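You operate a simulated robot arm through the tools that you are given. There is no shell and no other tool.

You run a simulated robot arm. Do the job below in one go: nothing can be reset, and whatever is moved stays where it is left.

## Task
Fit the reed sensor that reaches over the 10 mm gap and prove it.
Fine: magnet in the arm's pocket, sensor in its nest, arm fully in; one press of the reed button must light the lamp.

The check looks at the end state, three seconds after you hand in, the way a careful person would. Anything else that was tipped, shoved, dropped, spilled or broken makes it a failure.

## Robot
A 6-joint arm with a two-finger parallel gripper, fixed in place. Base frame: the origin is on the floor under the middle of its stand, x ahead of it, y to its left, z up; the work surface is at about z = 78. Lengths are in cm, angles in degrees, forces in N, time in s.
With the tool pointing down near the work surface it reaches from about 26 to 64 cm from the base axis. Its first joint turns from -115.0 to 115.0 degrees. Payload 3.43 kg.
The tool frame sits at the grasp point between the pads (the TCP): z along the fingers, y along the line on which they close. The tips reach 3.4 cm beyond it. The gripper opens to 12.8 cm. The fingers are 2.4 cm wide and 1.2 cm thick; the gripper's body (4.8 by 13 cm) begins 9.6 cm behind the TCP.
Orientation is that of the tool frame in the base frame, as a unit quaternion [x, y, z, w]. With the fingers straight down and closing along the base's y, the tool's x points along the base's -x, its y along +y and its z along -z.

## Interface
- The arm moves only by the tool servo_tool. Its argument "commands" is text: rows parted by semicolons, each of 7 numbers parted by spaces: the shift along the base's x, y, z in units of 500 mm (1.0 is 500 mm), then the turn, a rotation vector about the base's x, y, z in units of 180 degrees (1.0 is 180 degrees), then the gripper command, from -1 (fully open) to 1 (shut), values between in proportion. In form: x y z wx wy wz fingers; .... A call has 1 to 20 rows; each row is the pose to reach, as a shift and turn from the pose commanded when the call began. A call with a number of a shift or a turn outside -1 to 1 is refused whole. Each row takes 0.2 s and may step no farther than 5 cm and 8.6 degrees from the row before; otherwise, or with a gripper value out of range, the whole call is refused. A pose out of reach is approached as far as the arm can. The call stops where the force on the tool passes 40 N (or 10 N more than at its start, if that is more) or the arm is blocked; 0.2 s more then pass. The fingers move at their own pace (about 15.3 cm/s each) and stop on an object; they squeeze with about 33 N. The grip force told is the motor's: it shows also when the fingers shut on nothing. Time passes only in rows, and 0.2 s behind the last, so rows that repeat a pose let the fingers close. The reply holds the time, the measured pose of the TCP, the force on the tool along the base axes, the opening and the grip force, in the units named above and with some noise, with the torque about the TCP (base axes, N m) and any sound that the robot's microphone picked up.
- Cameras (640 x 400 px; columns grow to the right, rows downward): "scene" is fixed at [39.98, -65.25, 153.59]; the picture's right is [0.94, 0.33, 0.00], its down [0.30, -0.86, -0.42] and it looks along [-0.14, 0.40, -0.91] (base axes); focal length 356 px, centre (320, 200). "wrist" rides on the gripper at [7.6, -1.1, -16] in the tool frame; the picture's right is [0.15, 0.99, 0.00], its down [-0.88, 0.13, -0.46] and it looks along [-0.45, 0.07, 0.89] (tool axes); focal length 234 px, centre (320, 200). There is no depth. A picture from a camera that has moved, and an enlarged one, comes with that camera's place and axes in the base frame and with its lens.
- get_image(camera): a new picture of that camera. The clock stands still meanwhile.
- move_column(by): slides the trunk up (or, below 0, down) by that many cm; the arm rides with it, the base frame stays. It gives what a move gives, with no picture.
- enlarge(camera, box): a new picture of the part [left, top, right, bottom] of that camera's present view, enlarged. The clock stands still meanwhile.
- sign_off(): hands the job in; it is judged then, once.

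Nothing tells you positions but the pictures and the camera data. Unless the task says otherwise, let go and move clear before handing in.

The tools are called as name(argument=value, ...) on one line, values as JSON. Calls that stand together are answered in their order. servo_tool: Moves the arm, as the interface text tells. Its arguments: {"type":"object","properties":{"commands":{"type":"string"}},"required":["commands"]} The other tools are called the same way: move_column (by) moves the trunk up or down; get_image (camera) takes a picture; enlarge (camera, box) takes an enlarged picture of a part of a camera's view; sign_off () hands the job in.

At the start:

```text
time_s: 0.0
tool_pos: [33.36, -30.22, 110.43]
tcp_rot: [0.0, 1.0, 0.0, 0.0]
wrist_force: [0.6, -0.7, 0.7]
ft_torque: [0.01, 0.03, -0.01]
finger_gap: 12.81
gripper_force: 0.1
trunk travel left (down, up): [-90.0, 9.0]
```

scene: 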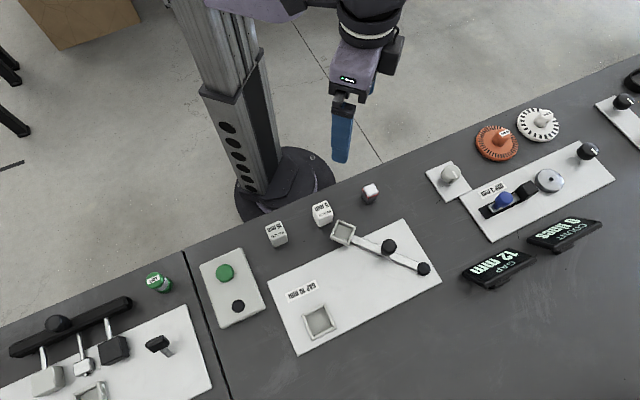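
wrist: 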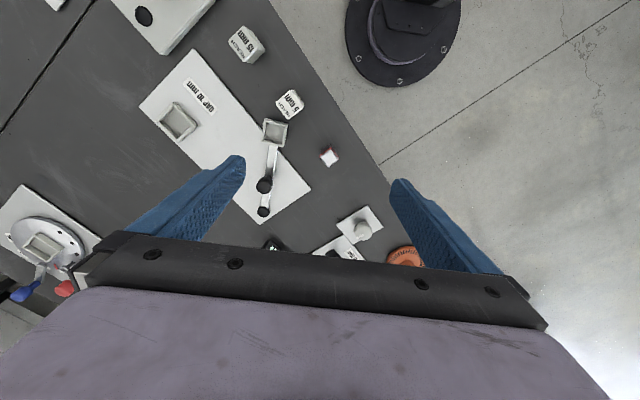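

I see a bench with a "GAP 10 MM" plate carrying a swing arm with a pocket, a nest, two labelled sensor blocks, a small magnet, and a green button/lamp box. I'll look closer at these before moving.

enlarge(camera="scene", box=[180, 160, 460, 360])

enlarge(camera="scene", box=[250, 170, 400, 265])

enlarge(camera="scene", box=[130, 240, 290, 340])

enlarge(camera="wrist", box=[90, 0, 410, 250])

```text
2.00 times, centred on (320, 260) of scene
camera zoom: at [39.98, -65.25, 153.59], right [0.94, 0.33, 0.0], down [0.3, -0.86, -0.42], along [-0.14, 0.4, -0.91], focal length 713 px, centre (320, 80)
```

zoom: 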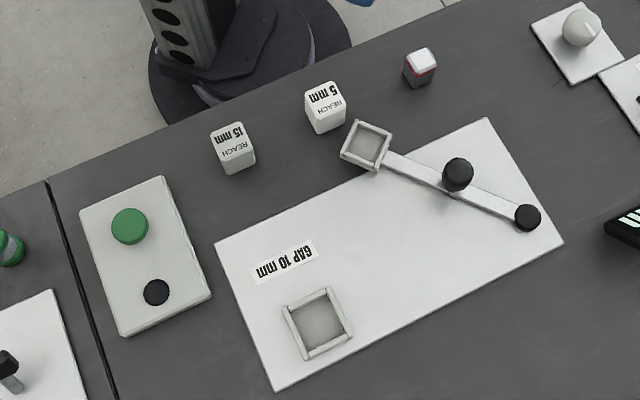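

```text
4.21 times, centred on (325, 218) of scene
camera zoom: at [39.98, -65.25, 153.59], right [0.94, 0.33, 0.0], down [0.3, -0.86, -0.42], along [-0.14, 0.4, -0.91], focal length 1501 px, centre (299, 126)
```

zoom: 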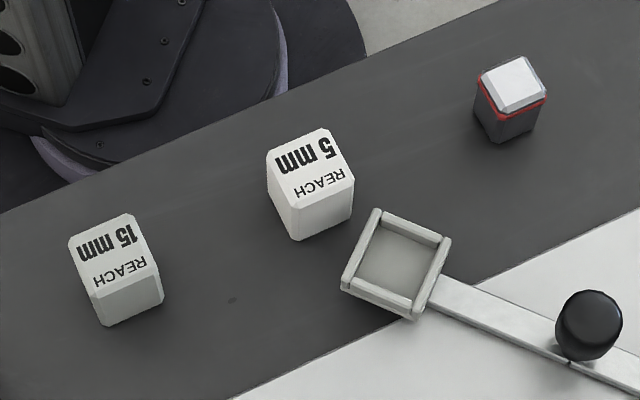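

```text
4.00 times, centred on (210, 290) of scene
camera zoom: at [39.98, -65.25, 153.59], right [0.94, 0.33, 0.0], down [0.3, -0.86, -0.42], along [-0.14, 0.4, -0.91], focal length 1426 px, centre (760, -160)
```

zoom: 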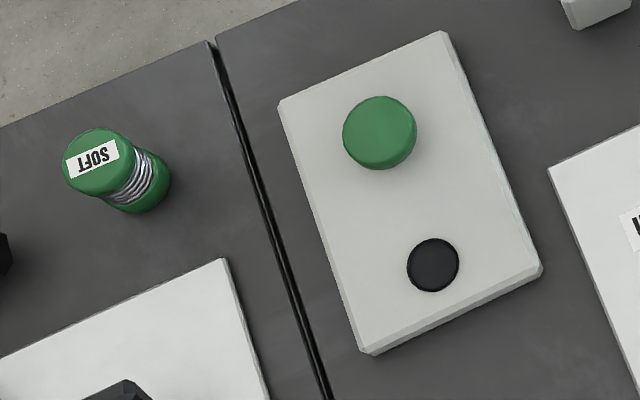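

```text
1.60 times, centred on (250, 125) of wrist
camera zoom: at [25.88, -31.4, 126.31], right [-0.15, 0.99, 0.0], down [0.88, 0.13, 0.46], along [0.45, 0.07, -0.89], focal length 375 px, centre (432, 320)
```

zoom: 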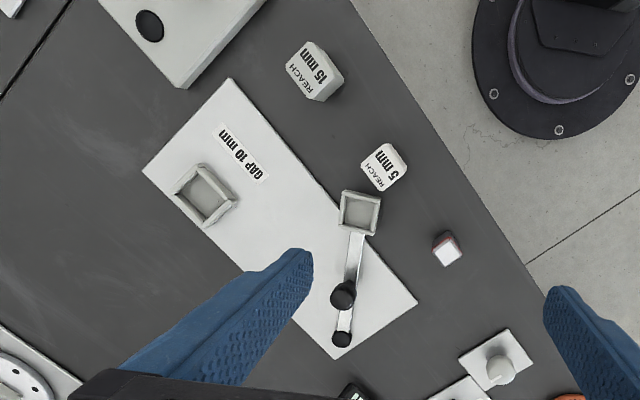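

The two sensors read "REACH 15 mm" and "REACH 5 mm", so the 15 mm one is the one that bridges a 10 mm gap. I'll check the rest of the bench for labels and to tell the button from the lamp.

enlarge(camera="scene", box=[420, 90, 640, 230])

enlarge(camera="scene", box=[440, 200, 640, 325])

enlarge(camera="scene", box=[0, 250, 240, 400])

enlarge(camera="scene", box=[330, 205, 460, 286])

enlarge(camera="scene", box=[260, 265, 390, 346])

```text
2.86 times, centred on (530, 160) of scene
camera zoom: at [39.98, -65.25, 153.59], right [0.94, 0.33, 0.0], down [0.3, -0.86, -0.42], along [-0.14, 0.4, -0.91], focal length 1019 px, centre (-280, 314)
```

zoom: 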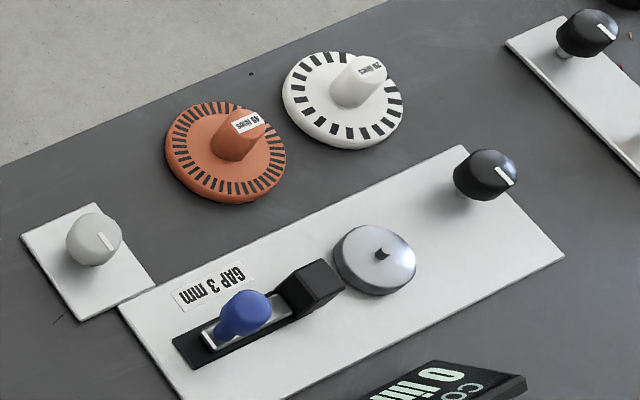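

```text
3.20 times, centred on (540, 262) of scene
camera zoom: at [39.98, -65.25, 153.59], right [0.94, 0.33, 0.0], down [0.3, -0.86, -0.42], along [-0.14, 0.4, -0.91], focal length 1141 px, centre (-384, 0)
```

zoom: 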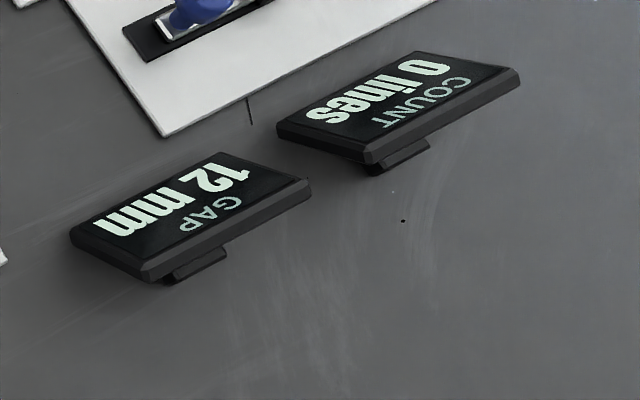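

```text
2.67 times, centred on (120, 325) of scene
camera zoom: at [39.98, -65.25, 153.59], right [0.94, 0.33, 0.0], down [0.3, -0.86, -0.42], along [-0.14, 0.4, -0.91], focal length 951 px, centre (853, -133)
```

zoom: 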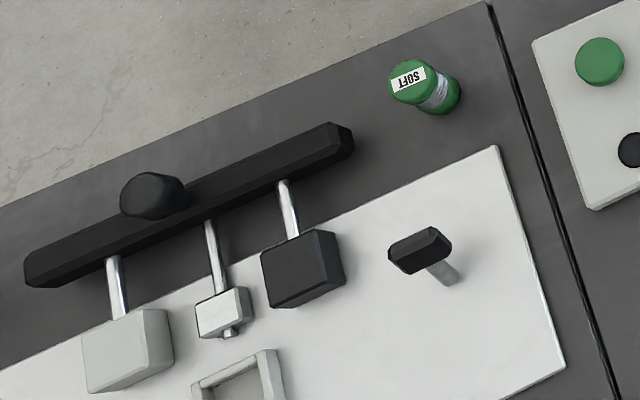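

```text
4.92 times, centred on (395, 246) of scene
camera zoom: at [39.98, -65.25, 153.59], right [0.94, 0.33, 0.0], down [0.3, -0.86, -0.42], along [-0.14, 0.4, -0.91], focal length 1755 px, centre (-49, -24)
```

zoom: 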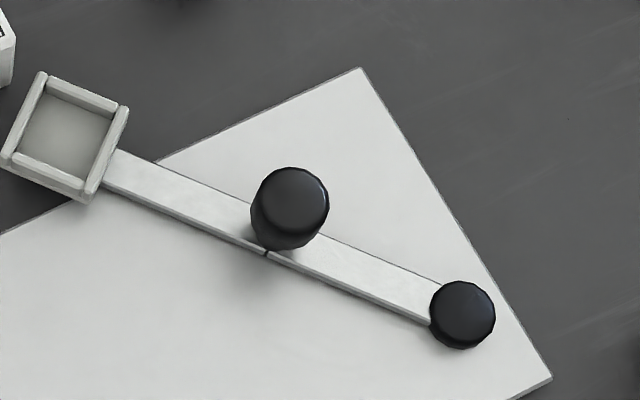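

```text
4.92 times, centred on (325, 306) of scene
camera zoom: at [39.98, -65.25, 153.59], right [0.94, 0.33, 0.0], down [0.3, -0.86, -0.42], along [-0.14, 0.4, -0.91], focal length 1755 px, centre (295, -319)
```

zoom: 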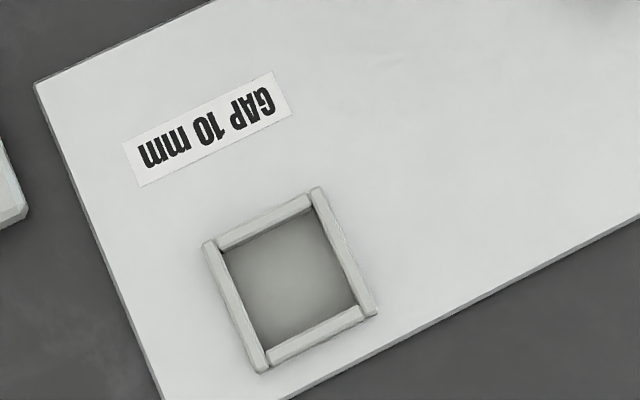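

The bench geometry sits at about 45° to the base; I put the 15 mm sensor near (22.4, -43.8), the magnet near (38.9, -27.5), and the nest near (37, -57.5). I'll turn the gripper 45° and move above the 15 mm sensor for a closer look.

servo_tool(commands="-0.0365 -0.0453 -0.008 0 0 -0.0417 -1; -0.073 -0.0907 -0.016 0 0 -0.0833 -1; -0.1095 -0.136 -0.024 0 0 -0.125 -1; -0.146 -0.1813 -0.032 0 0 -0.1667 -1; -0.1825 -0.2267 -0.04 0 0 -0.2083 -1; -0.219 -0.272 -0.048 0 0 -0.25 -1; -0.219 -0.272 -0.048 0 0 -0.25 -1")

```text
time_s: 1.6
tool_pos: [22.54, -43.88, 108.02]
tcp_rot: [0.383, 0.924, 0.0, -0.001]
wrist_force: [0.1, -0.2, -0.7]
ft_torque: [-0.02, 0.01, 0.0]
finger_gap: 12.8
gripper_force: 0.2
trunk travel left (down, up): [-90.0, 9.0]
```

The arm is above the 15 mm sensor at z = 108 with the turn done. Now I'll look through the wrist camera.

get_image(camera="wrist")

get_image(camera="scene")

```text
taken
camera wrist: at [16.35, -39.32, 123.9], right [0.6, 0.8, 0.0], down [0.71, -0.53, 0.46], along [0.37, -0.27, -0.89], focal length 234 px, centre (320, 200)
```

wrist: 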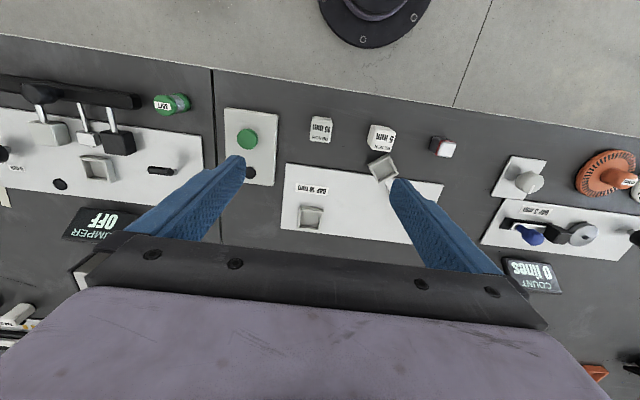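

```text
taken
```

scene: 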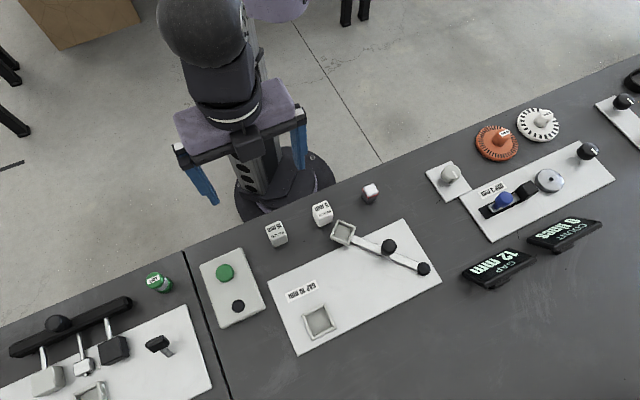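

enlarge(camera="wrist", box=[210, 90, 370, 190])

enlarge(camera="wrist", box=[280, 100, 470, 240])

enlarge(camera="wrist", box=[0, 70, 240, 250])

```text
4.00 times, centred on (290, 140) of wrist
camera zoom: at [16.35, -39.32, 123.9], right [0.6, 0.8, 0.0], down [0.71, -0.53, 0.46], along [0.37, -0.27, -0.89], focal length 937 px, centre (440, 440)
```

zoom: 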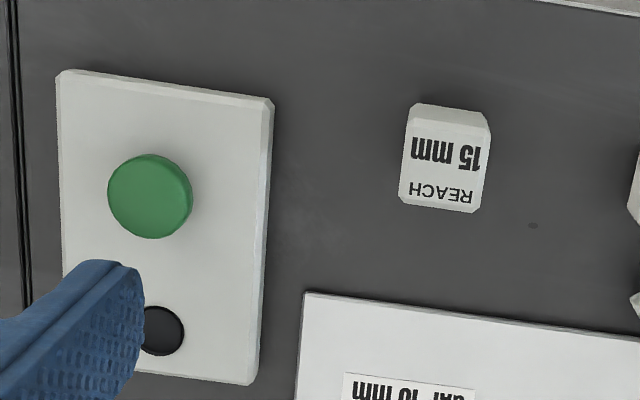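

```text
2.86 times, centred on (375, 170) of wrist
camera zoom: at [16.35, -39.32, 123.9], right [0.6, 0.8, 0.0], down [0.71, -0.53, 0.46], along [0.37, -0.27, -0.89], focal length 669 px, centre (163, 286)
```

zoom: 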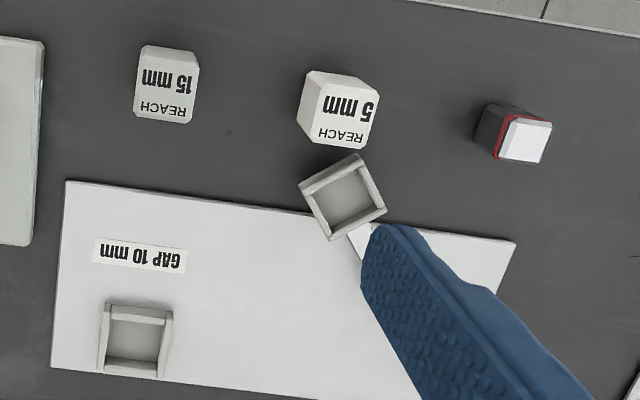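

```text
2.22 times, centred on (120, 160) of wrist
camera zoom: at [16.35, -39.32, 123.9], right [0.6, 0.8, 0.0], down [0.71, -0.53, 0.46], along [0.37, -0.27, -0.89], focal length 520 px, centre (764, 289)
```

zoom: 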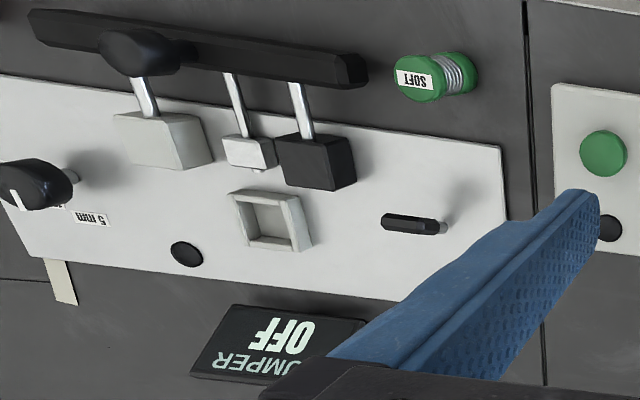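

The green raised disc is the button and the black flat disc is the dark lamp; the sensor stands about 5 cm tall, centred near (22.8, -43.9), aligned at 45°. The nest is about 68 cm out, so I'll test the reach above it before I carry anything.

servo_tool(commands="0.0361 -0.0338 -0.04 0 0 0 -0.1; 0.0722 -0.0676 -0.08 0 0 0 -0.1; 0.1083 -0.1014 -0.12 0 0 0 -0.1; 0.1444 -0.1352 -0.16 0 0 0 -0.1; 0.1805 -0.169 -0.2 0 0 0 -0.1; 0.2166 -0.2028 -0.24 0 0 0 -0.1; 0.2527 -0.2366 -0.28 0 0 0 -0.1; 0.289 -0.270 -0.32 0 0 0 -0.1; 0.289 -0.270 -0.32 0 0 0 -0.1; 0.289 -0.270 -0.32 0 0 0 -0.1")

```text
time_s: 3.8
tool_pos: [34.6, -53.05, 93.73]
tcp_rot: [0.382, 0.924, 0.0, 0.0]
wrist_force: [0.4, -0.5, -0.2]
ft_torque: [-0.01, 0.02, -0.01]
finger_gap: 7.04
gripper_force: 0.1
out of reach, approached as far as the arm can: row 7, 8, 9, 10
trunk travel left (down, up): [-90.0, 9.0]
```

get_image(camera="scene")

get_image(camera="wrist")

```text
taken
```

scene: 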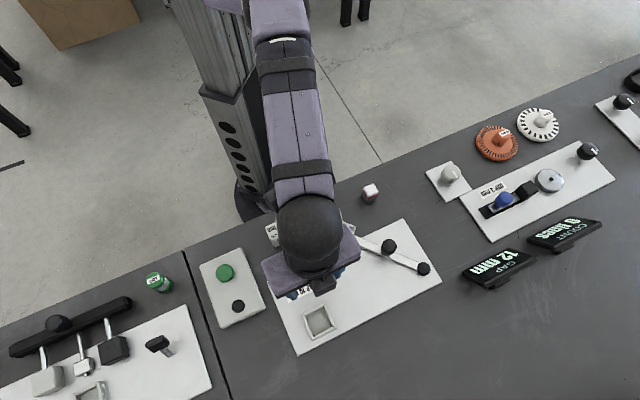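

```text
taken
camera wrist: at [28.59, -48.51, 109.69], right [0.6, 0.8, 0.0], down [0.72, -0.53, 0.46], along [0.37, -0.27, -0.89], focal length 234 px, centre (320, 200)
```

wrist: 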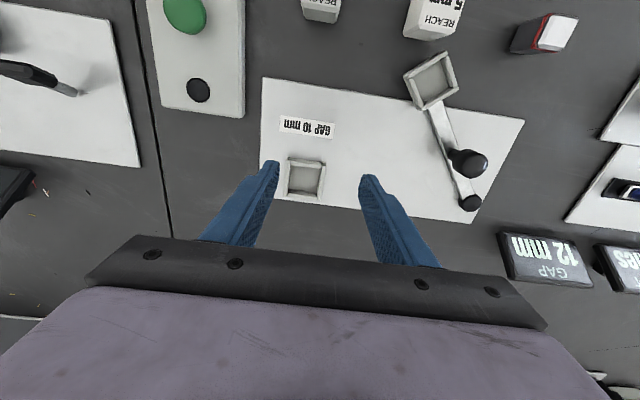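

The arm tops out at 63 cm with the tool straight down at this trunk height. I'll back off and lift, then try a lower trunk to see whether the reach grows.

servo_tool(commands="-0.02 0.03 0.06 0 0 0 -0.1; -0.04 0.06 0.12 0 0 0 -0.1; -0.06 0.09 0.18 0 0 0 -0.1; -0.08 0.12 0.24 0 0 0 -0.1; -0.08 0.12 0.24 0 0 0 -0.1")

```text
time_s: 5.0
tool_pos: [30.42, -47.02, 105.71]
tcp_rot: [0.383, 0.924, -0.001, 0.0]
wrist_force: [0.5, -1.1, -0.5]
ft_torque: [-0.01, 0.03, -0.01]
finger_gap: 7.04
gripper_force: 0.0
trunk travel left (down, up): [-90.0, 9.0]
```

move_column(by=-12)

```text
time_s: 6.5
tool_pos: [30.5, -47.07, 93.74]
tcp_rot: [0.383, 0.924, 0.001, 0.001]
wrist_force: [-0.2, -0.8, -0.1]
ft_torque: [-0.02, 0.01, 0.01]
finger_gap: 7.04
gripper_force: 0.1
trunk travel left (down, up): [-78.0, 21.0]
```

servo_tool(commands="0.0325 -0.0515 0 0 0 0 -0.1; 0.065 -0.103 0 0 0 0 -0.1; 0.0975 -0.1545 0 0 0 0 -0.1; 0.13 -0.206 0 0 0 0 -0.1; 0.13 -0.206 0 0 0 0 -0.1; 0.13 -0.206 0 0 0 0 -0.1")

```text
time_s: 7.9
tool_pos: [34.34, -52.66, 93.38]
tcp_rot: [0.382, 0.924, 0.001, 0.001]
wrist_force: [0.0, -0.2, -0.5]
ft_torque: [0.01, 0.01, 0.03]
finger_gap: 7.03
gripper_force: 0.0
out of reach, approached as far as the arm can: row 3, 4, 5, 6
trunk travel left (down, up): [-78.0, 21.0]
```

The trunk height gives no gain, so I'll tilt the tool outward about the closing axis instead, and keep the sensor upright by gripping it with the same tilt. First a close look at the nest's walls from here.

enlarge(camera="wrist", box=[255, 130, 375, 205])

enlarge(camera="wrist", box=[395, 0, 595, 220])

get_image(camera="wrist")

```text
5.33 times, centred on (315, 168) of wrist
camera zoom: at [28.28, -48.15, 109.22], right [0.6, 0.8, 0.0], down [0.72, -0.53, 0.46], along [0.37, -0.27, -0.89], focal length 1249 px, centre (347, 373)
```

zoom: 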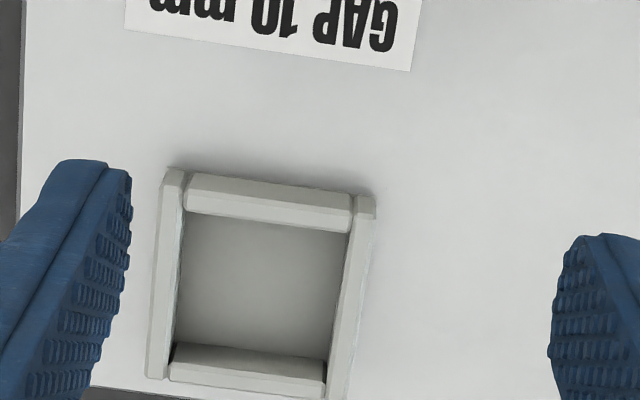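

```text
1.82 times, centred on (495, 110) of wrist
camera zoom: at [28.28, -48.15, 109.22], right [0.6, 0.8, 0.0], down [0.72, -0.53, 0.46], along [0.37, -0.27, -0.89], focal length 426 px, centre (2, 364)
```

zoom: 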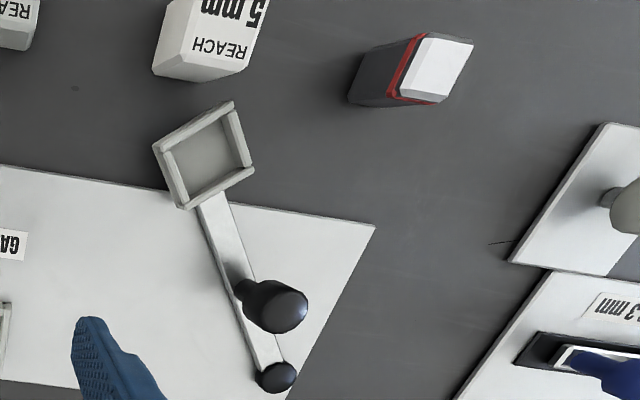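

```text
taken
camera wrist: at [28.28, -48.15, 109.22], right [0.6, 0.8, 0.0], down [0.72, -0.53, 0.46], along [0.37, -0.27, -0.89], focal length 234 px, centre (320, 200)
```

wrist: 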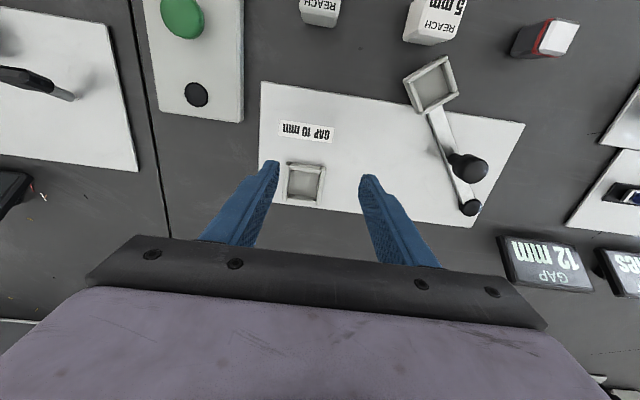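

I'll lift away to above the 15 mm sensor and tilt the tool 20° outward about its closing axis, which keeps a gripped block upright and buys the missing reach.

servo_tool(commands="-0.02 0.015 0.09 0 0 0 -0.1; -0.06 0.045 0.172 -0.02 -0.02 0 -0.1; -0.12 0.09 0.172 -0.04 -0.04 0 -0.1; -0.18 0.136 0.172 -0.06 -0.06 0 -0.1; -0.239 0.181 0.172 -0.0786 -0.0786 0 -0.1; -0.239 0.181 0.172 -0.0786 -0.0786 0 -0.1")

move_column(by=-6)

get_image(camera="wrist")

get_image(camera="scene")

```text
time_s: 9.3
tool_pos: [22.44, -43.67, 101.95]
tcp_rot: [0.377, 0.91, -0.067, 0.161]
wrist_force: [0.0, -0.1, 0.9]
ft_torque: [0.0, -0.03, 0.02]
finger_gap: 7.01
gripper_force: 0.1
trunk travel left (down, up): [-78.0, 21.0]
```

```text
time_s: 10.3
tool_pos: [22.37, -43.64, 96.0]
tcp_rot: [0.377, 0.91, -0.067, 0.16]
wrist_force: [0.3, 0.4, 0.3]
ft_torque: [-0.02, -0.01, 0.0]
finger_gap: 7.02
gripper_force: 0.1
trunk travel left (down, up): [-72.0, 27.0]
```

```text
taken
camera wrist: at [12.77, -35.5, 108.3], right [0.6, 0.8, -0.05], down [0.57, -0.38, 0.73], along [0.56, -0.47, -0.68], focal length 234 px, centre (320, 200)
```

wrist: 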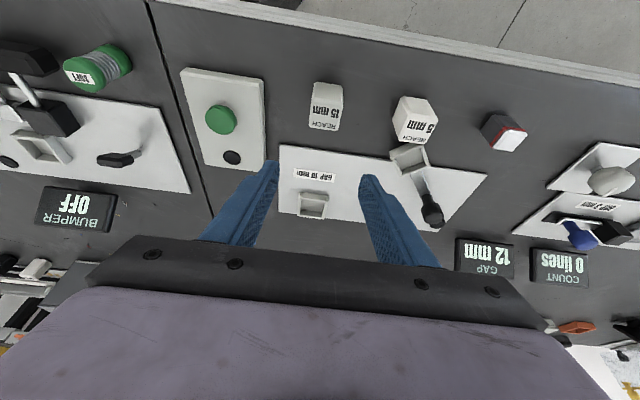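

```text
taken
```

scene: 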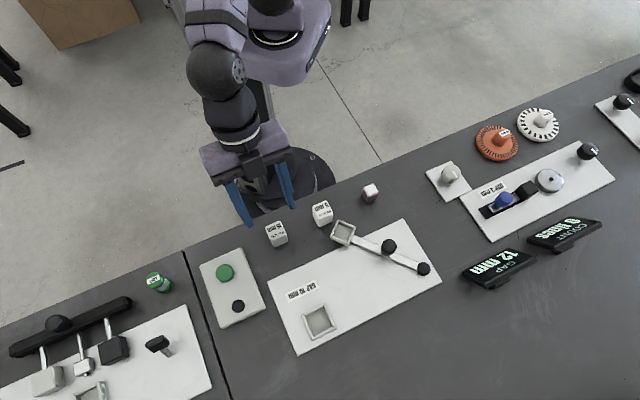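

The tilted pose holds. I'll check that the tilted tool really reaches over the nest before picking anything up.

servo_tool(commands="0.0572 -0.0544 -0.02 0 0 0 -0.1; 0.1144 -0.1088 -0.04 0 0 0 -0.1; 0.1716 -0.1632 -0.06 0 0 0 -0.1; 0.2288 -0.2176 -0.09 0 0 0 -0.1; 0.286 -0.272 -0.12 0 0 0 -0.1; 0.286 -0.272 -0.12 0 0 0 -0.1")

get_image(camera="wrist")

get_image(camera="scene")

```text
time_s: 11.7
tool_pos: [36.63, -57.28, 89.8]
tcp_rot: [0.377, 0.91, -0.066, 0.16]
wrist_force: [-0.1, -0.3, 0.2]
ft_torque: [-0.01, -0.03, 0.0]
finger_gap: 7.04
gripper_force: 0.0
trunk travel left (down, up): [-72.0, 27.0]
```

```text
taken
camera wrist: at [27.02, -49.15, 102.25], right [0.6, 0.8, -0.05], down [0.57, -0.38, 0.73], along [0.56, -0.47, -0.68], focal length 234 px, centre (320, 200)
```

wrist: 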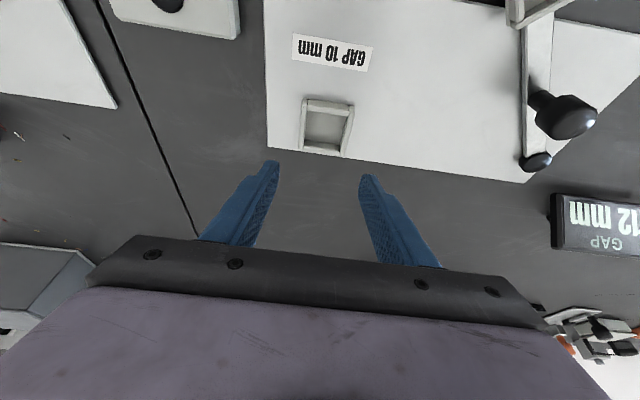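

```text
taken
```

scene: 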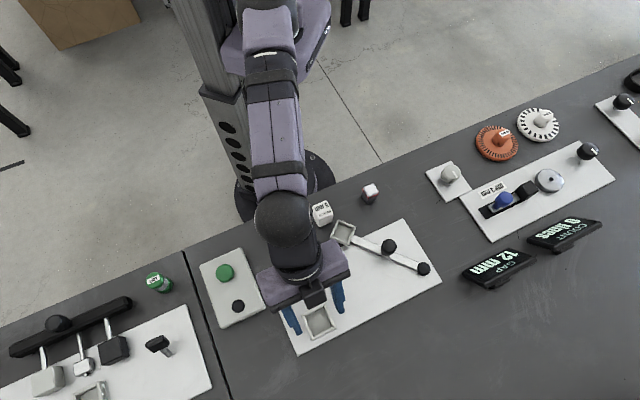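

The tilted tool reaches the nest. I'll zoom in on it from this pose to measure the walls and centre.

enlarge(camera="wrist", box=[280, 80, 376, 160])

enlarge(camera="scene", box=[270, 270, 370, 350])

```text
5.00 times, centred on (328, 120) of wrist
camera zoom: at [27.02, -49.15, 102.25], right [0.6, 0.8, -0.05], down [0.57, -0.38, 0.73], along [0.56, -0.47, -0.68], focal length 1171 px, centre (280, 600)
```

zoom: 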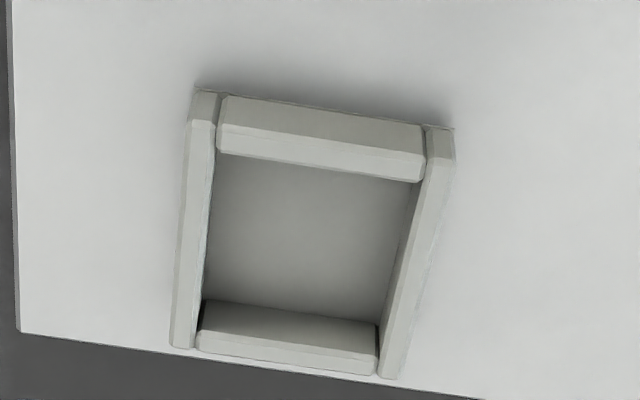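

```text
5.00 times, centred on (320, 310) of scene
camera zoom: at [39.98, -65.25, 153.59], right [0.94, 0.33, 0.0], down [0.3, -0.86, -0.42], along [-0.14, 0.4, -0.91], focal length 1783 px, centre (320, -350)
```

zoom: 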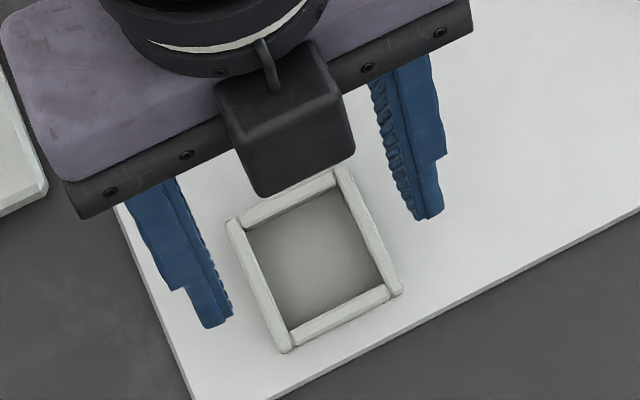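

The walls stand about 1.5 cm high and the nest centre is near (37.15, -57.65). Now I'll go back above the 15 mm sensor and stop just over it for an alignment check.

servo_tool(commands="0 0 0.08 0 0 0 -0.1; -0.0474 0.0456 0.144 0 0 0 -0.1; -0.1067 0.1025 0.144 0 0 0 -0.1; -0.166 0.1595 0.144 0 0 0 -0.1; -0.2253 0.2165 0.144 0 0 0 -0.1; -0.2844 0.2734 0.144 0 0 0 -0.1; -0.2844 0.2734 0.06 0 0 0 -0.1; -0.2844 0.2734 -0.02 0 0 0 -0.1; -0.2844 0.2734 -0.02 0 0 0 -0.1")

get_image(camera="wrist")

enlarge(camera="scene", box=[220, 170, 340, 260])

```text
time_s: 13.7
tool_pos: [22.52, -43.43, 88.87]
tcp_rot: [0.377, 0.91, -0.067, 0.16]
wrist_force: [-0.9, 0.8, 0.7]
ft_torque: [0.0, 0.03, 0.02]
finger_gap: 7.07
gripper_force: 0.2
trunk travel left (down, up): [-72.0, 27.0]
```

```text
taken
camera wrist: at [12.9, -35.4, 101.28], right [0.6, 0.8, -0.05], down [0.57, -0.38, 0.73], along [0.56, -0.47, -0.68], focal length 234 px, centre (320, 200)
```

wrist: 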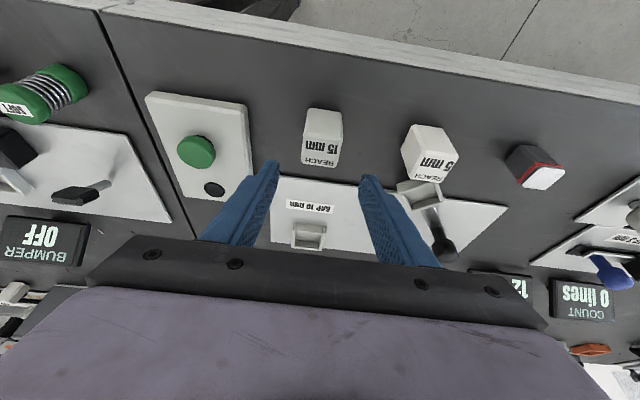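

```text
4.44 times, centred on (280, 215) of scene
camera zoom: at [39.98, -65.25, 153.59], right [0.94, 0.33, 0.0], down [0.3, -0.86, -0.42], along [-0.14, 0.4, -0.91], focal length 1585 px, centre (498, 133)
```

zoom: 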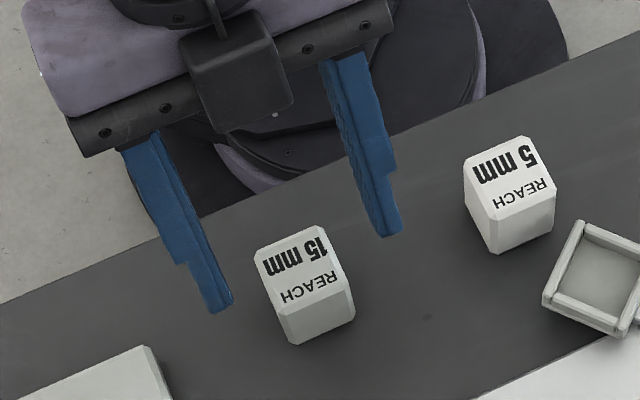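

enlarge(camera="wrist", box=[256, 90, 384, 190])

```text
4.00 times, centred on (320, 140) of wrist
camera zoom: at [12.9, -35.4, 101.28], right [0.6, 0.8, -0.05], down [0.57, -0.38, 0.73], along [0.56, -0.47, -0.68], focal length 937 px, centre (320, 440)
```

zoom: 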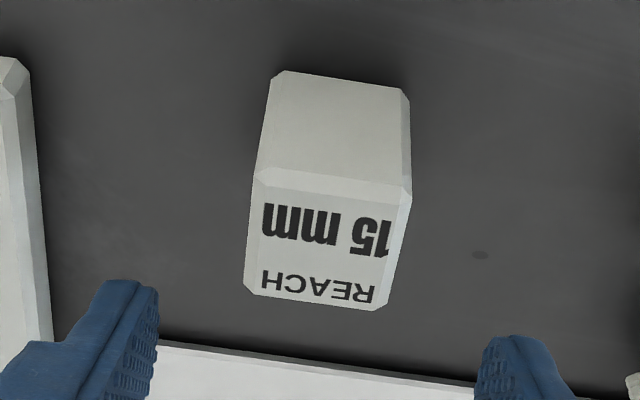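

The sensor centre reads about (22.7, -43.9) from both cameras. I'll descend so the fingertips stay about 1.8 cm above the bench, then close.

servo_tool(commands="-0.002 -0.001 -0.055 0 0 0 -0.1; -0.002 -0.001 -0.109 0 0 0 -0.1; -0.002 -0.001 -0.109 0 0 0 -0.1")

get_image(camera="wrist")

enlarge(camera="scene", box=[220, 190, 340, 280])

```text
time_s: 14.5
tool_pos: [22.46, -43.52, 83.53]
tcp_rot: [0.378, 0.909, -0.067, 0.161]
wrist_force: [0.1, 0.5, 0.1]
ft_torque: [0.02, -0.02, -0.01]
finger_gap: 7.04
gripper_force: 0.1
trunk travel left (down, up): [-72.0, 27.0]
```

```text
taken
camera wrist: at [12.81, -35.47, 95.87], right [0.6, 0.8, -0.05], down [0.57, -0.38, 0.73], along [0.56, -0.47, -0.68], focal length 234 px, centre (320, 200)
```

wrist: 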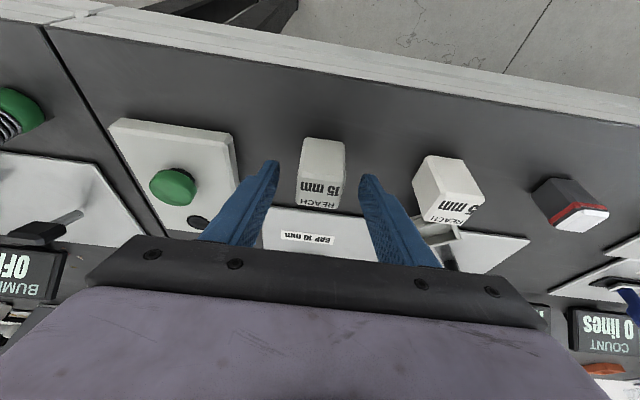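

```text
4.44 times, centred on (280, 235) of scene
camera zoom: at [39.98, -65.25, 153.59], right [0.94, 0.33, 0.0], down [0.3, -0.86, -0.42], along [-0.14, 0.4, -0.91], focal length 1585 px, centre (498, 44)
```

zoom: 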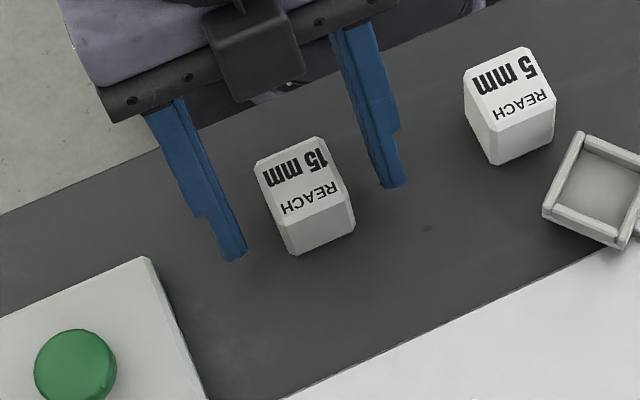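

The block sits between the fingers with clear space on both sides. Closing now.

servo_tool(commands="0 0 0 0 0 0 0.2; 0 0 0 0 0 0 0.35; 0 0 0 0 0 0 0.45; 0 0 0 0 0 0 0.6; 0 0 0 0 0 0 1; 0 0 0 0 0 0 1; 0 0 0 0 0 0 1")

enlarge(camera="scene", box=[220, 190, 340, 280])

enlarge(camera="wrist", box=[256, 110, 384, 210])

```text
time_s: 16.1
tool_pos: [22.43, -43.53, 83.61]
tcp_rot: [0.376, 0.91, -0.067, 0.161]
wrist_force: [-0.5, 0.2, -1.0]
ft_torque: [-0.03, 0.03, -0.01]
finger_gap: 3.52
gripper_force: 33.4
trunk travel left (down, up): [-72.0, 27.0]
```

```text
4.44 times, centred on (280, 235) of scene
camera zoom: at [39.98, -65.25, 153.59], right [0.94, 0.33, 0.0], down [0.3, -0.86, -0.42], along [-0.14, 0.4, -0.91], focal length 1585 px, centre (498, 44)
```

zoom: 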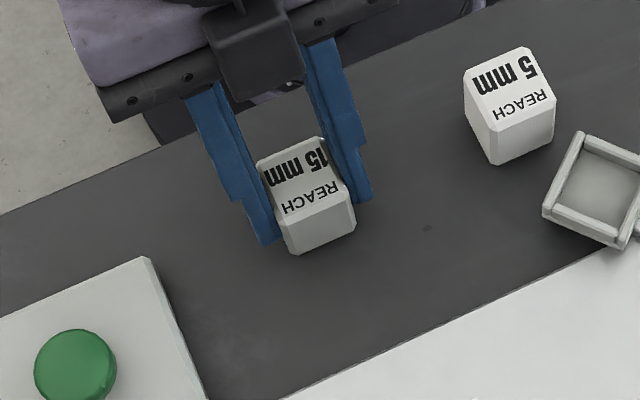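

```text
4.00 times, centred on (320, 160) of wrist
camera zoom: at [12.82, -35.48, 95.89], right [0.6, 0.8, -0.05], down [0.57, -0.38, 0.73], along [0.56, -0.47, -0.68], focal length 937 px, centre (320, 360)
```

zoom: 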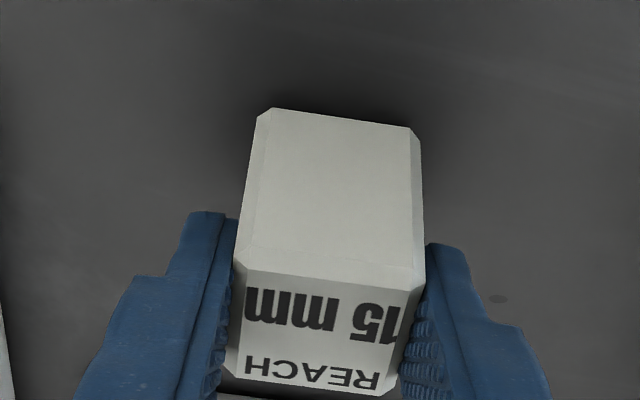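

The sensor is gripped (3.5 cm wide). I'll lift it, carry it to above the nest and stop with its bottom about 1 cm over the walls to check alignment.

servo_tool(commands="0 0 0.03 0 0 0 1; 0 0 0.1 0 0 0 1; 0.02 -0.02 0.17 0 0 0 1; 0.0734 -0.0712 0.188 0 0 0 1; 0.1268 -0.1224 0.188 0 0 0 1; 0.18 -0.1736 0.188 0 0 0 1; 0.2334 -0.2248 0.188 0 0 0 1; 0.2868 -0.276 0.188 0 0 0 1; 0.2868 -0.276 0.12 0 0 0 1; 0.2868 -0.276 0.07 0 0 0 1; 0.2868 -0.276 0.07 0 0 0 1")

enlarge(camera="scene", box=[270, 270, 370, 350])

enlarge(camera="wrist", box=[256, 110, 384, 210])

get_image(camera="scene")

```text
time_s: 18.5
tool_pos: [36.91, -57.32, 86.97]
tcp_rot: [0.377, 0.91, -0.066, 0.16]
wrist_force: [0.0, -0.7, 0.7]
ft_torque: [0.01, -0.02, 0.01]
finger_gap: 0.01
gripper_force: 33.0
trunk travel left (down, up): [-72.0, 27.0]
```

```text
5.00 times, centred on (320, 310) of scene
camera zoom: at [39.98, -65.25, 153.59], right [0.94, 0.33, 0.0], down [0.3, -0.86, -0.42], along [-0.14, 0.4, -0.91], focal length 1783 px, centre (320, -350)
```

zoom: 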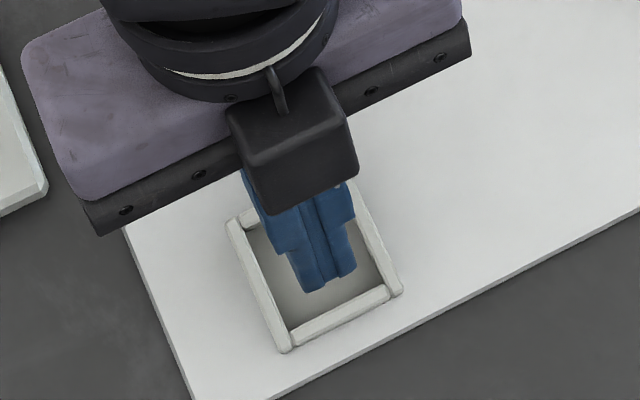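

```text
4.00 times, centred on (320, 160) of wrist
camera zoom: at [27.22, -49.21, 99.34], right [0.6, 0.8, -0.05], down [0.57, -0.38, 0.73], along [0.56, -0.47, -0.68], focal length 937 px, centre (320, 360)
```

zoom: 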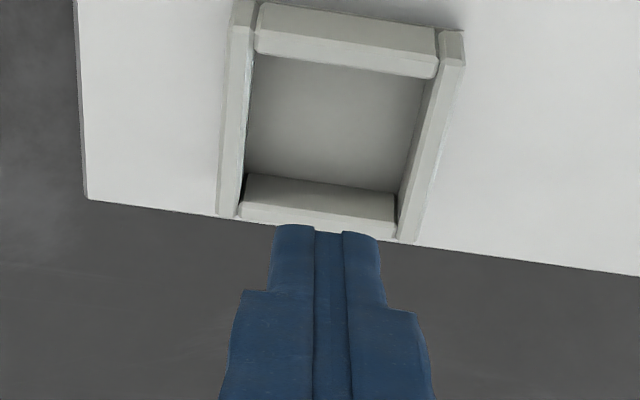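

```text
taken
```

scene: 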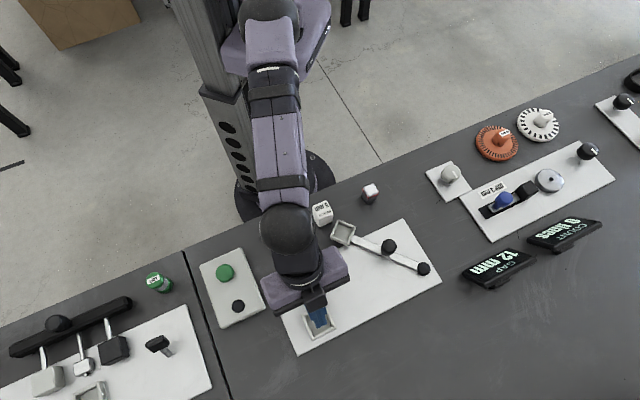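

The fingers are empty (gap 0.01), so the sensor slipped out somewhere along the way. I'll stop and find it before doing anything else.

get_image(camera="wrist")

enlarge(camera="scene", box=[230, 180, 380, 290])

```text
taken
camera wrist: at [27.22, -49.21, 99.34], right [0.6, 0.8, -0.05], down [0.57, -0.38, 0.73], along [0.56, -0.47, -0.68], focal length 234 px, centre (320, 200)
```

wrist: 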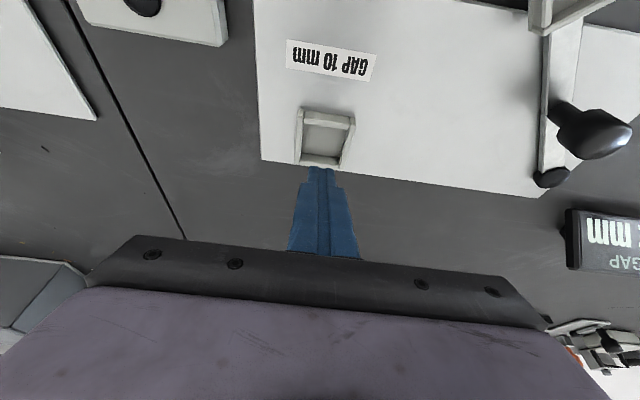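

```text
3.64 times, centred on (305, 235) of scene
camera zoom: at [39.98, -65.25, 153.59], right [0.94, 0.33, 0.0], down [0.3, -0.86, -0.42], along [-0.14, 0.4, -0.91], focal length 1296 px, centre (374, 73)
```

zoom: 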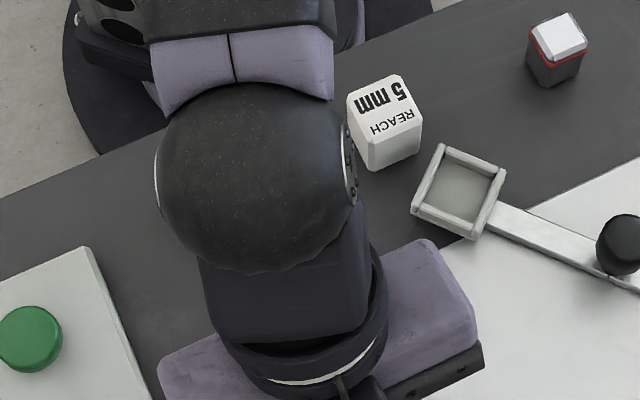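

servo_tool(commands="0 0 0.09 0 0 0 1; 0 0 0.18 0 0 0 1; 0.04 0.05 0.24 0 0 0 1; 0.09 0.12 0.24 0 0 0 1; 0.13 0.19 0.24 0 0 0 1; 0.16 0.26 0.24 0 0 0 1; 0.16 0.26 0.24 0 0 0 1")

get_image(camera="scene")

get_image(camera="wrist")

```text
time_s: 20.1
tool_pos: [44.6, -44.43, 98.9]
tcp_rot: [0.377, 0.91, -0.067, 0.16]
wrist_force: [-0.1, 1.0, 0.9]
ft_torque: [0.01, 0.0, -0.02]
finger_gap: 0.02
gripper_force: 33.0
trunk travel left (down, up): [-72.0, 27.0]
```

```text
taken
```

scene: 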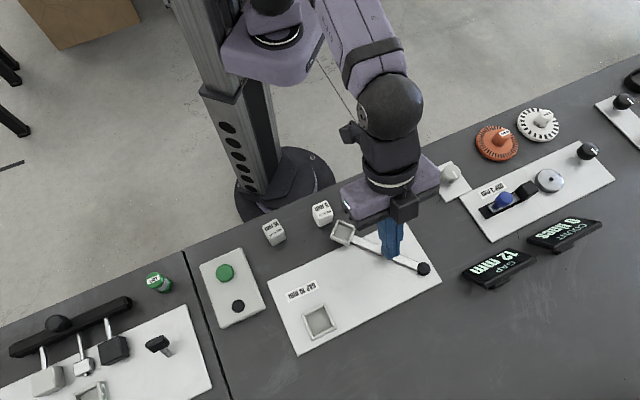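

```text
taken
camera wrist: at [35.15, -36.26, 111.25], right [0.6, 0.8, -0.05], down [0.57, -0.38, 0.73], along [0.56, -0.47, -0.68], focal length 234 px, centre (320, 200)
```

wrist: 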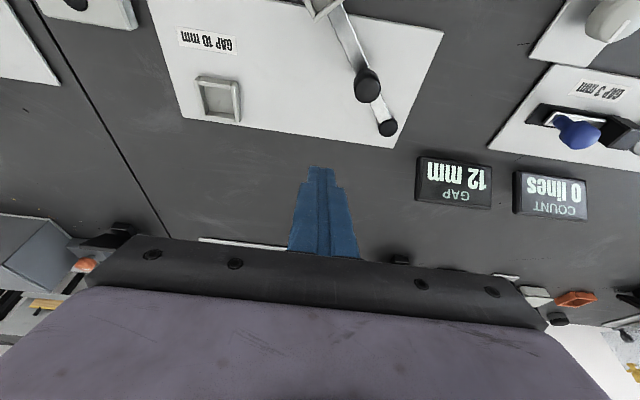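

The sensor is still standing near its original spot; it slipped right at lift-off. Zooming in to see how it stands now.

enlarge(camera="scene", box=[230, 190, 350, 270])

enlarge(camera="scene", box=[330, 180, 450, 290])

```text
5.00 times, centred on (290, 230) of scene
camera zoom: at [39.98, -65.25, 153.59], right [0.94, 0.33, 0.0], down [0.3, -0.86, -0.42], along [-0.14, 0.4, -0.91], focal length 1783 px, centre (470, 50)
```

zoom: 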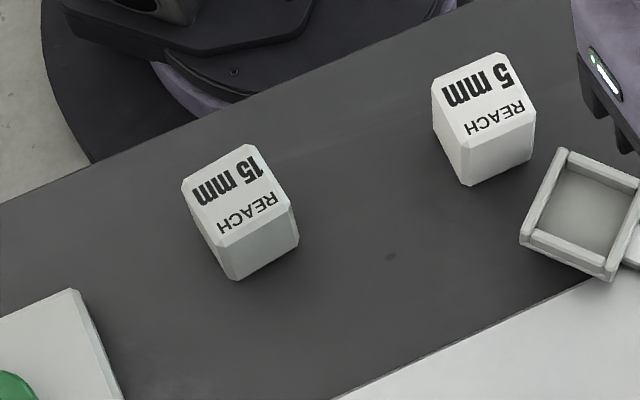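

```text
3.64 times, centred on (390, 235) of scene
camera zoom: at [39.98, -65.25, 153.59], right [0.94, 0.33, 0.0], down [0.3, -0.86, -0.42], along [-0.14, 0.4, -0.91], focal length 1296 px, centre (66, 73)
```

zoom: 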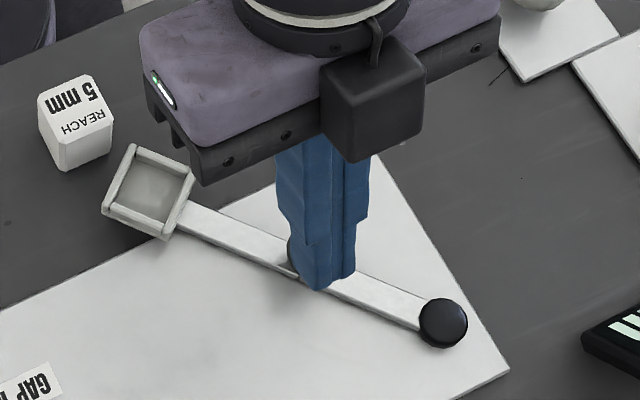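

It stands upright, moved about 0.6 cm and turned about 8°, near (22.1, -43.9). I'll go back over it with open fingers and retry, lifting in small steps this time.

servo_tool(commands="-0.09 0.004 0 0 0 0 0; -0.18 0.007 0 0 0 0 -0.1; -0.27 0.011 0 0 0 0 -0.1; -0.36 0.014 0 0 0 0 -0.1; -0.455 0.018 -0.01 0 0 0 -0.1; -0.458 0.018 -0.1 0 0 0 -0.1; -0.458 0.018 -0.19 0 0 0 -0.1; -0.458 0.018 -0.19 0 0 0 -0.1")

enlarge(camera="wrist", box=[240, 80, 400, 200])

enlarge(camera="scene", box=[220, 180, 340, 270])

```text
time_s: 21.9
tool_pos: [21.81, -43.37, 89.51]
tcp_rot: [0.377, 0.91, -0.067, 0.161]
wrist_force: [-0.4, 0.1, 0.5]
ft_torque: [0.01, 0.01, 0.02]
finger_gap: 7.05
gripper_force: 0.1
trunk travel left (down, up): [-72.0, 27.0]
```

```text
3.33 times, centred on (320, 140) of wrist
camera zoom: at [12.17, -35.28, 101.81], right [0.6, 0.8, -0.05], down [0.57, -0.38, 0.73], along [0.56, -0.47, -0.68], focal length 781 px, centre (320, 400)
```

zoom: 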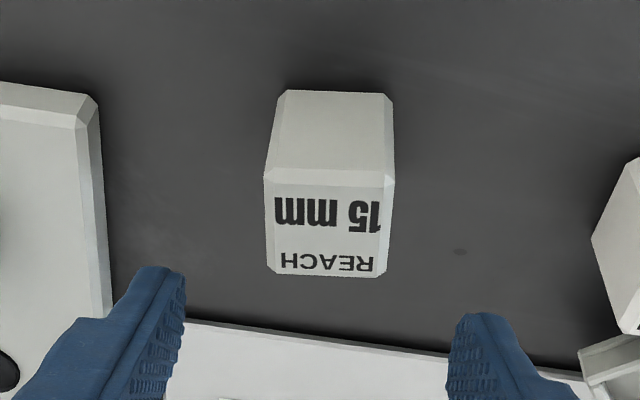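

```text
4.44 times, centred on (280, 225) of scene
camera zoom: at [39.98, -65.25, 153.59], right [0.94, 0.33, 0.0], down [0.3, -0.86, -0.42], along [-0.14, 0.4, -0.91], focal length 1585 px, centre (498, 89)
```

zoom: 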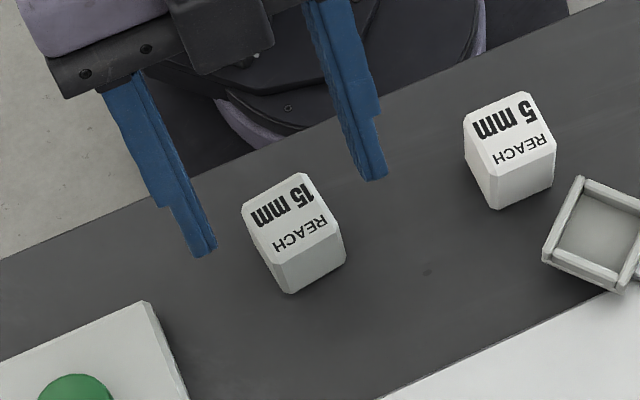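

Centred well enough; the fingers will square the block up as they close. I'll descend slightly deeper than before, close, and settle.

servo_tool(commands="-0.002 -0.001 -0.06 0 0 0 -0.1; -0.002 -0.001 -0.128 0 0 0 -0.1; -0.002 -0.001 -0.128 0 0 0 -0.1; -0.002 -0.001 -0.128 0 0 0 0.2; -0.002 -0.001 -0.128 0 0 0 0.35; -0.002 -0.001 -0.128 0 0 0 0.42; -0.002 -0.001 -0.128 0 0 0 0.5; -0.002 -0.001 -0.128 0 0 0 1; -0.002 -0.001 -0.128 0 0 0 1; -0.002 -0.001 -0.128 0 0 0 1; -0.002 -0.001 -0.128 0 0 0 1")

enlarge(camera="wrist", box=[256, 110, 384, 210])

enlarge(camera="scene", box=[220, 180, 340, 270])

```text
time_s: 24.3
tool_pos: [21.8, -43.46, 83.13]
tcp_rot: [0.377, 0.91, -0.066, 0.161]
wrist_force: [0.8, 0.4, -0.6]
ft_torque: [0.0, 0.01, 0.0]
finger_gap: 3.48
gripper_force: 32.7
trunk travel left (down, up): [-72.0, 27.0]
```

```text
4.00 times, centred on (320, 160) of wrist
camera zoom: at [12.12, -35.35, 95.43], right [0.6, 0.8, -0.05], down [0.57, -0.38, 0.73], along [0.56, -0.47, -0.68], focal length 937 px, centre (320, 360)
```

zoom: 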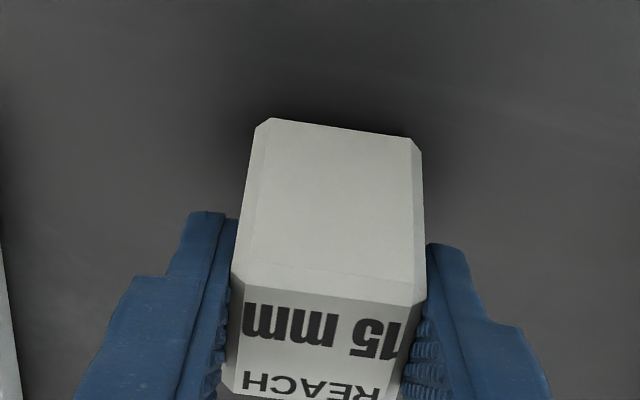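

```text
4.44 times, centred on (280, 225) of scene
camera zoom: at [39.98, -65.25, 153.59], right [0.94, 0.33, 0.0], down [0.3, -0.86, -0.42], along [-0.14, 0.4, -0.91], focal length 1585 px, centre (498, 89)
```

zoom: 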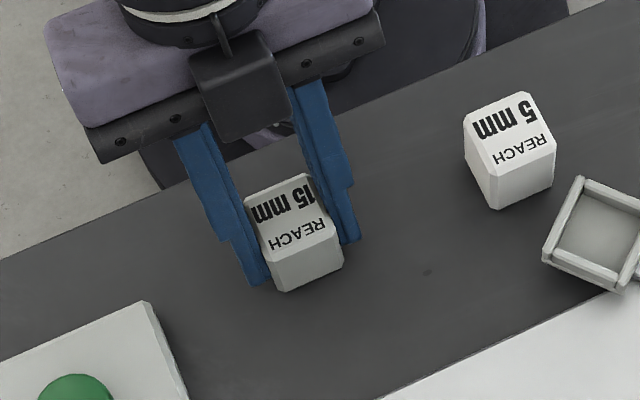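

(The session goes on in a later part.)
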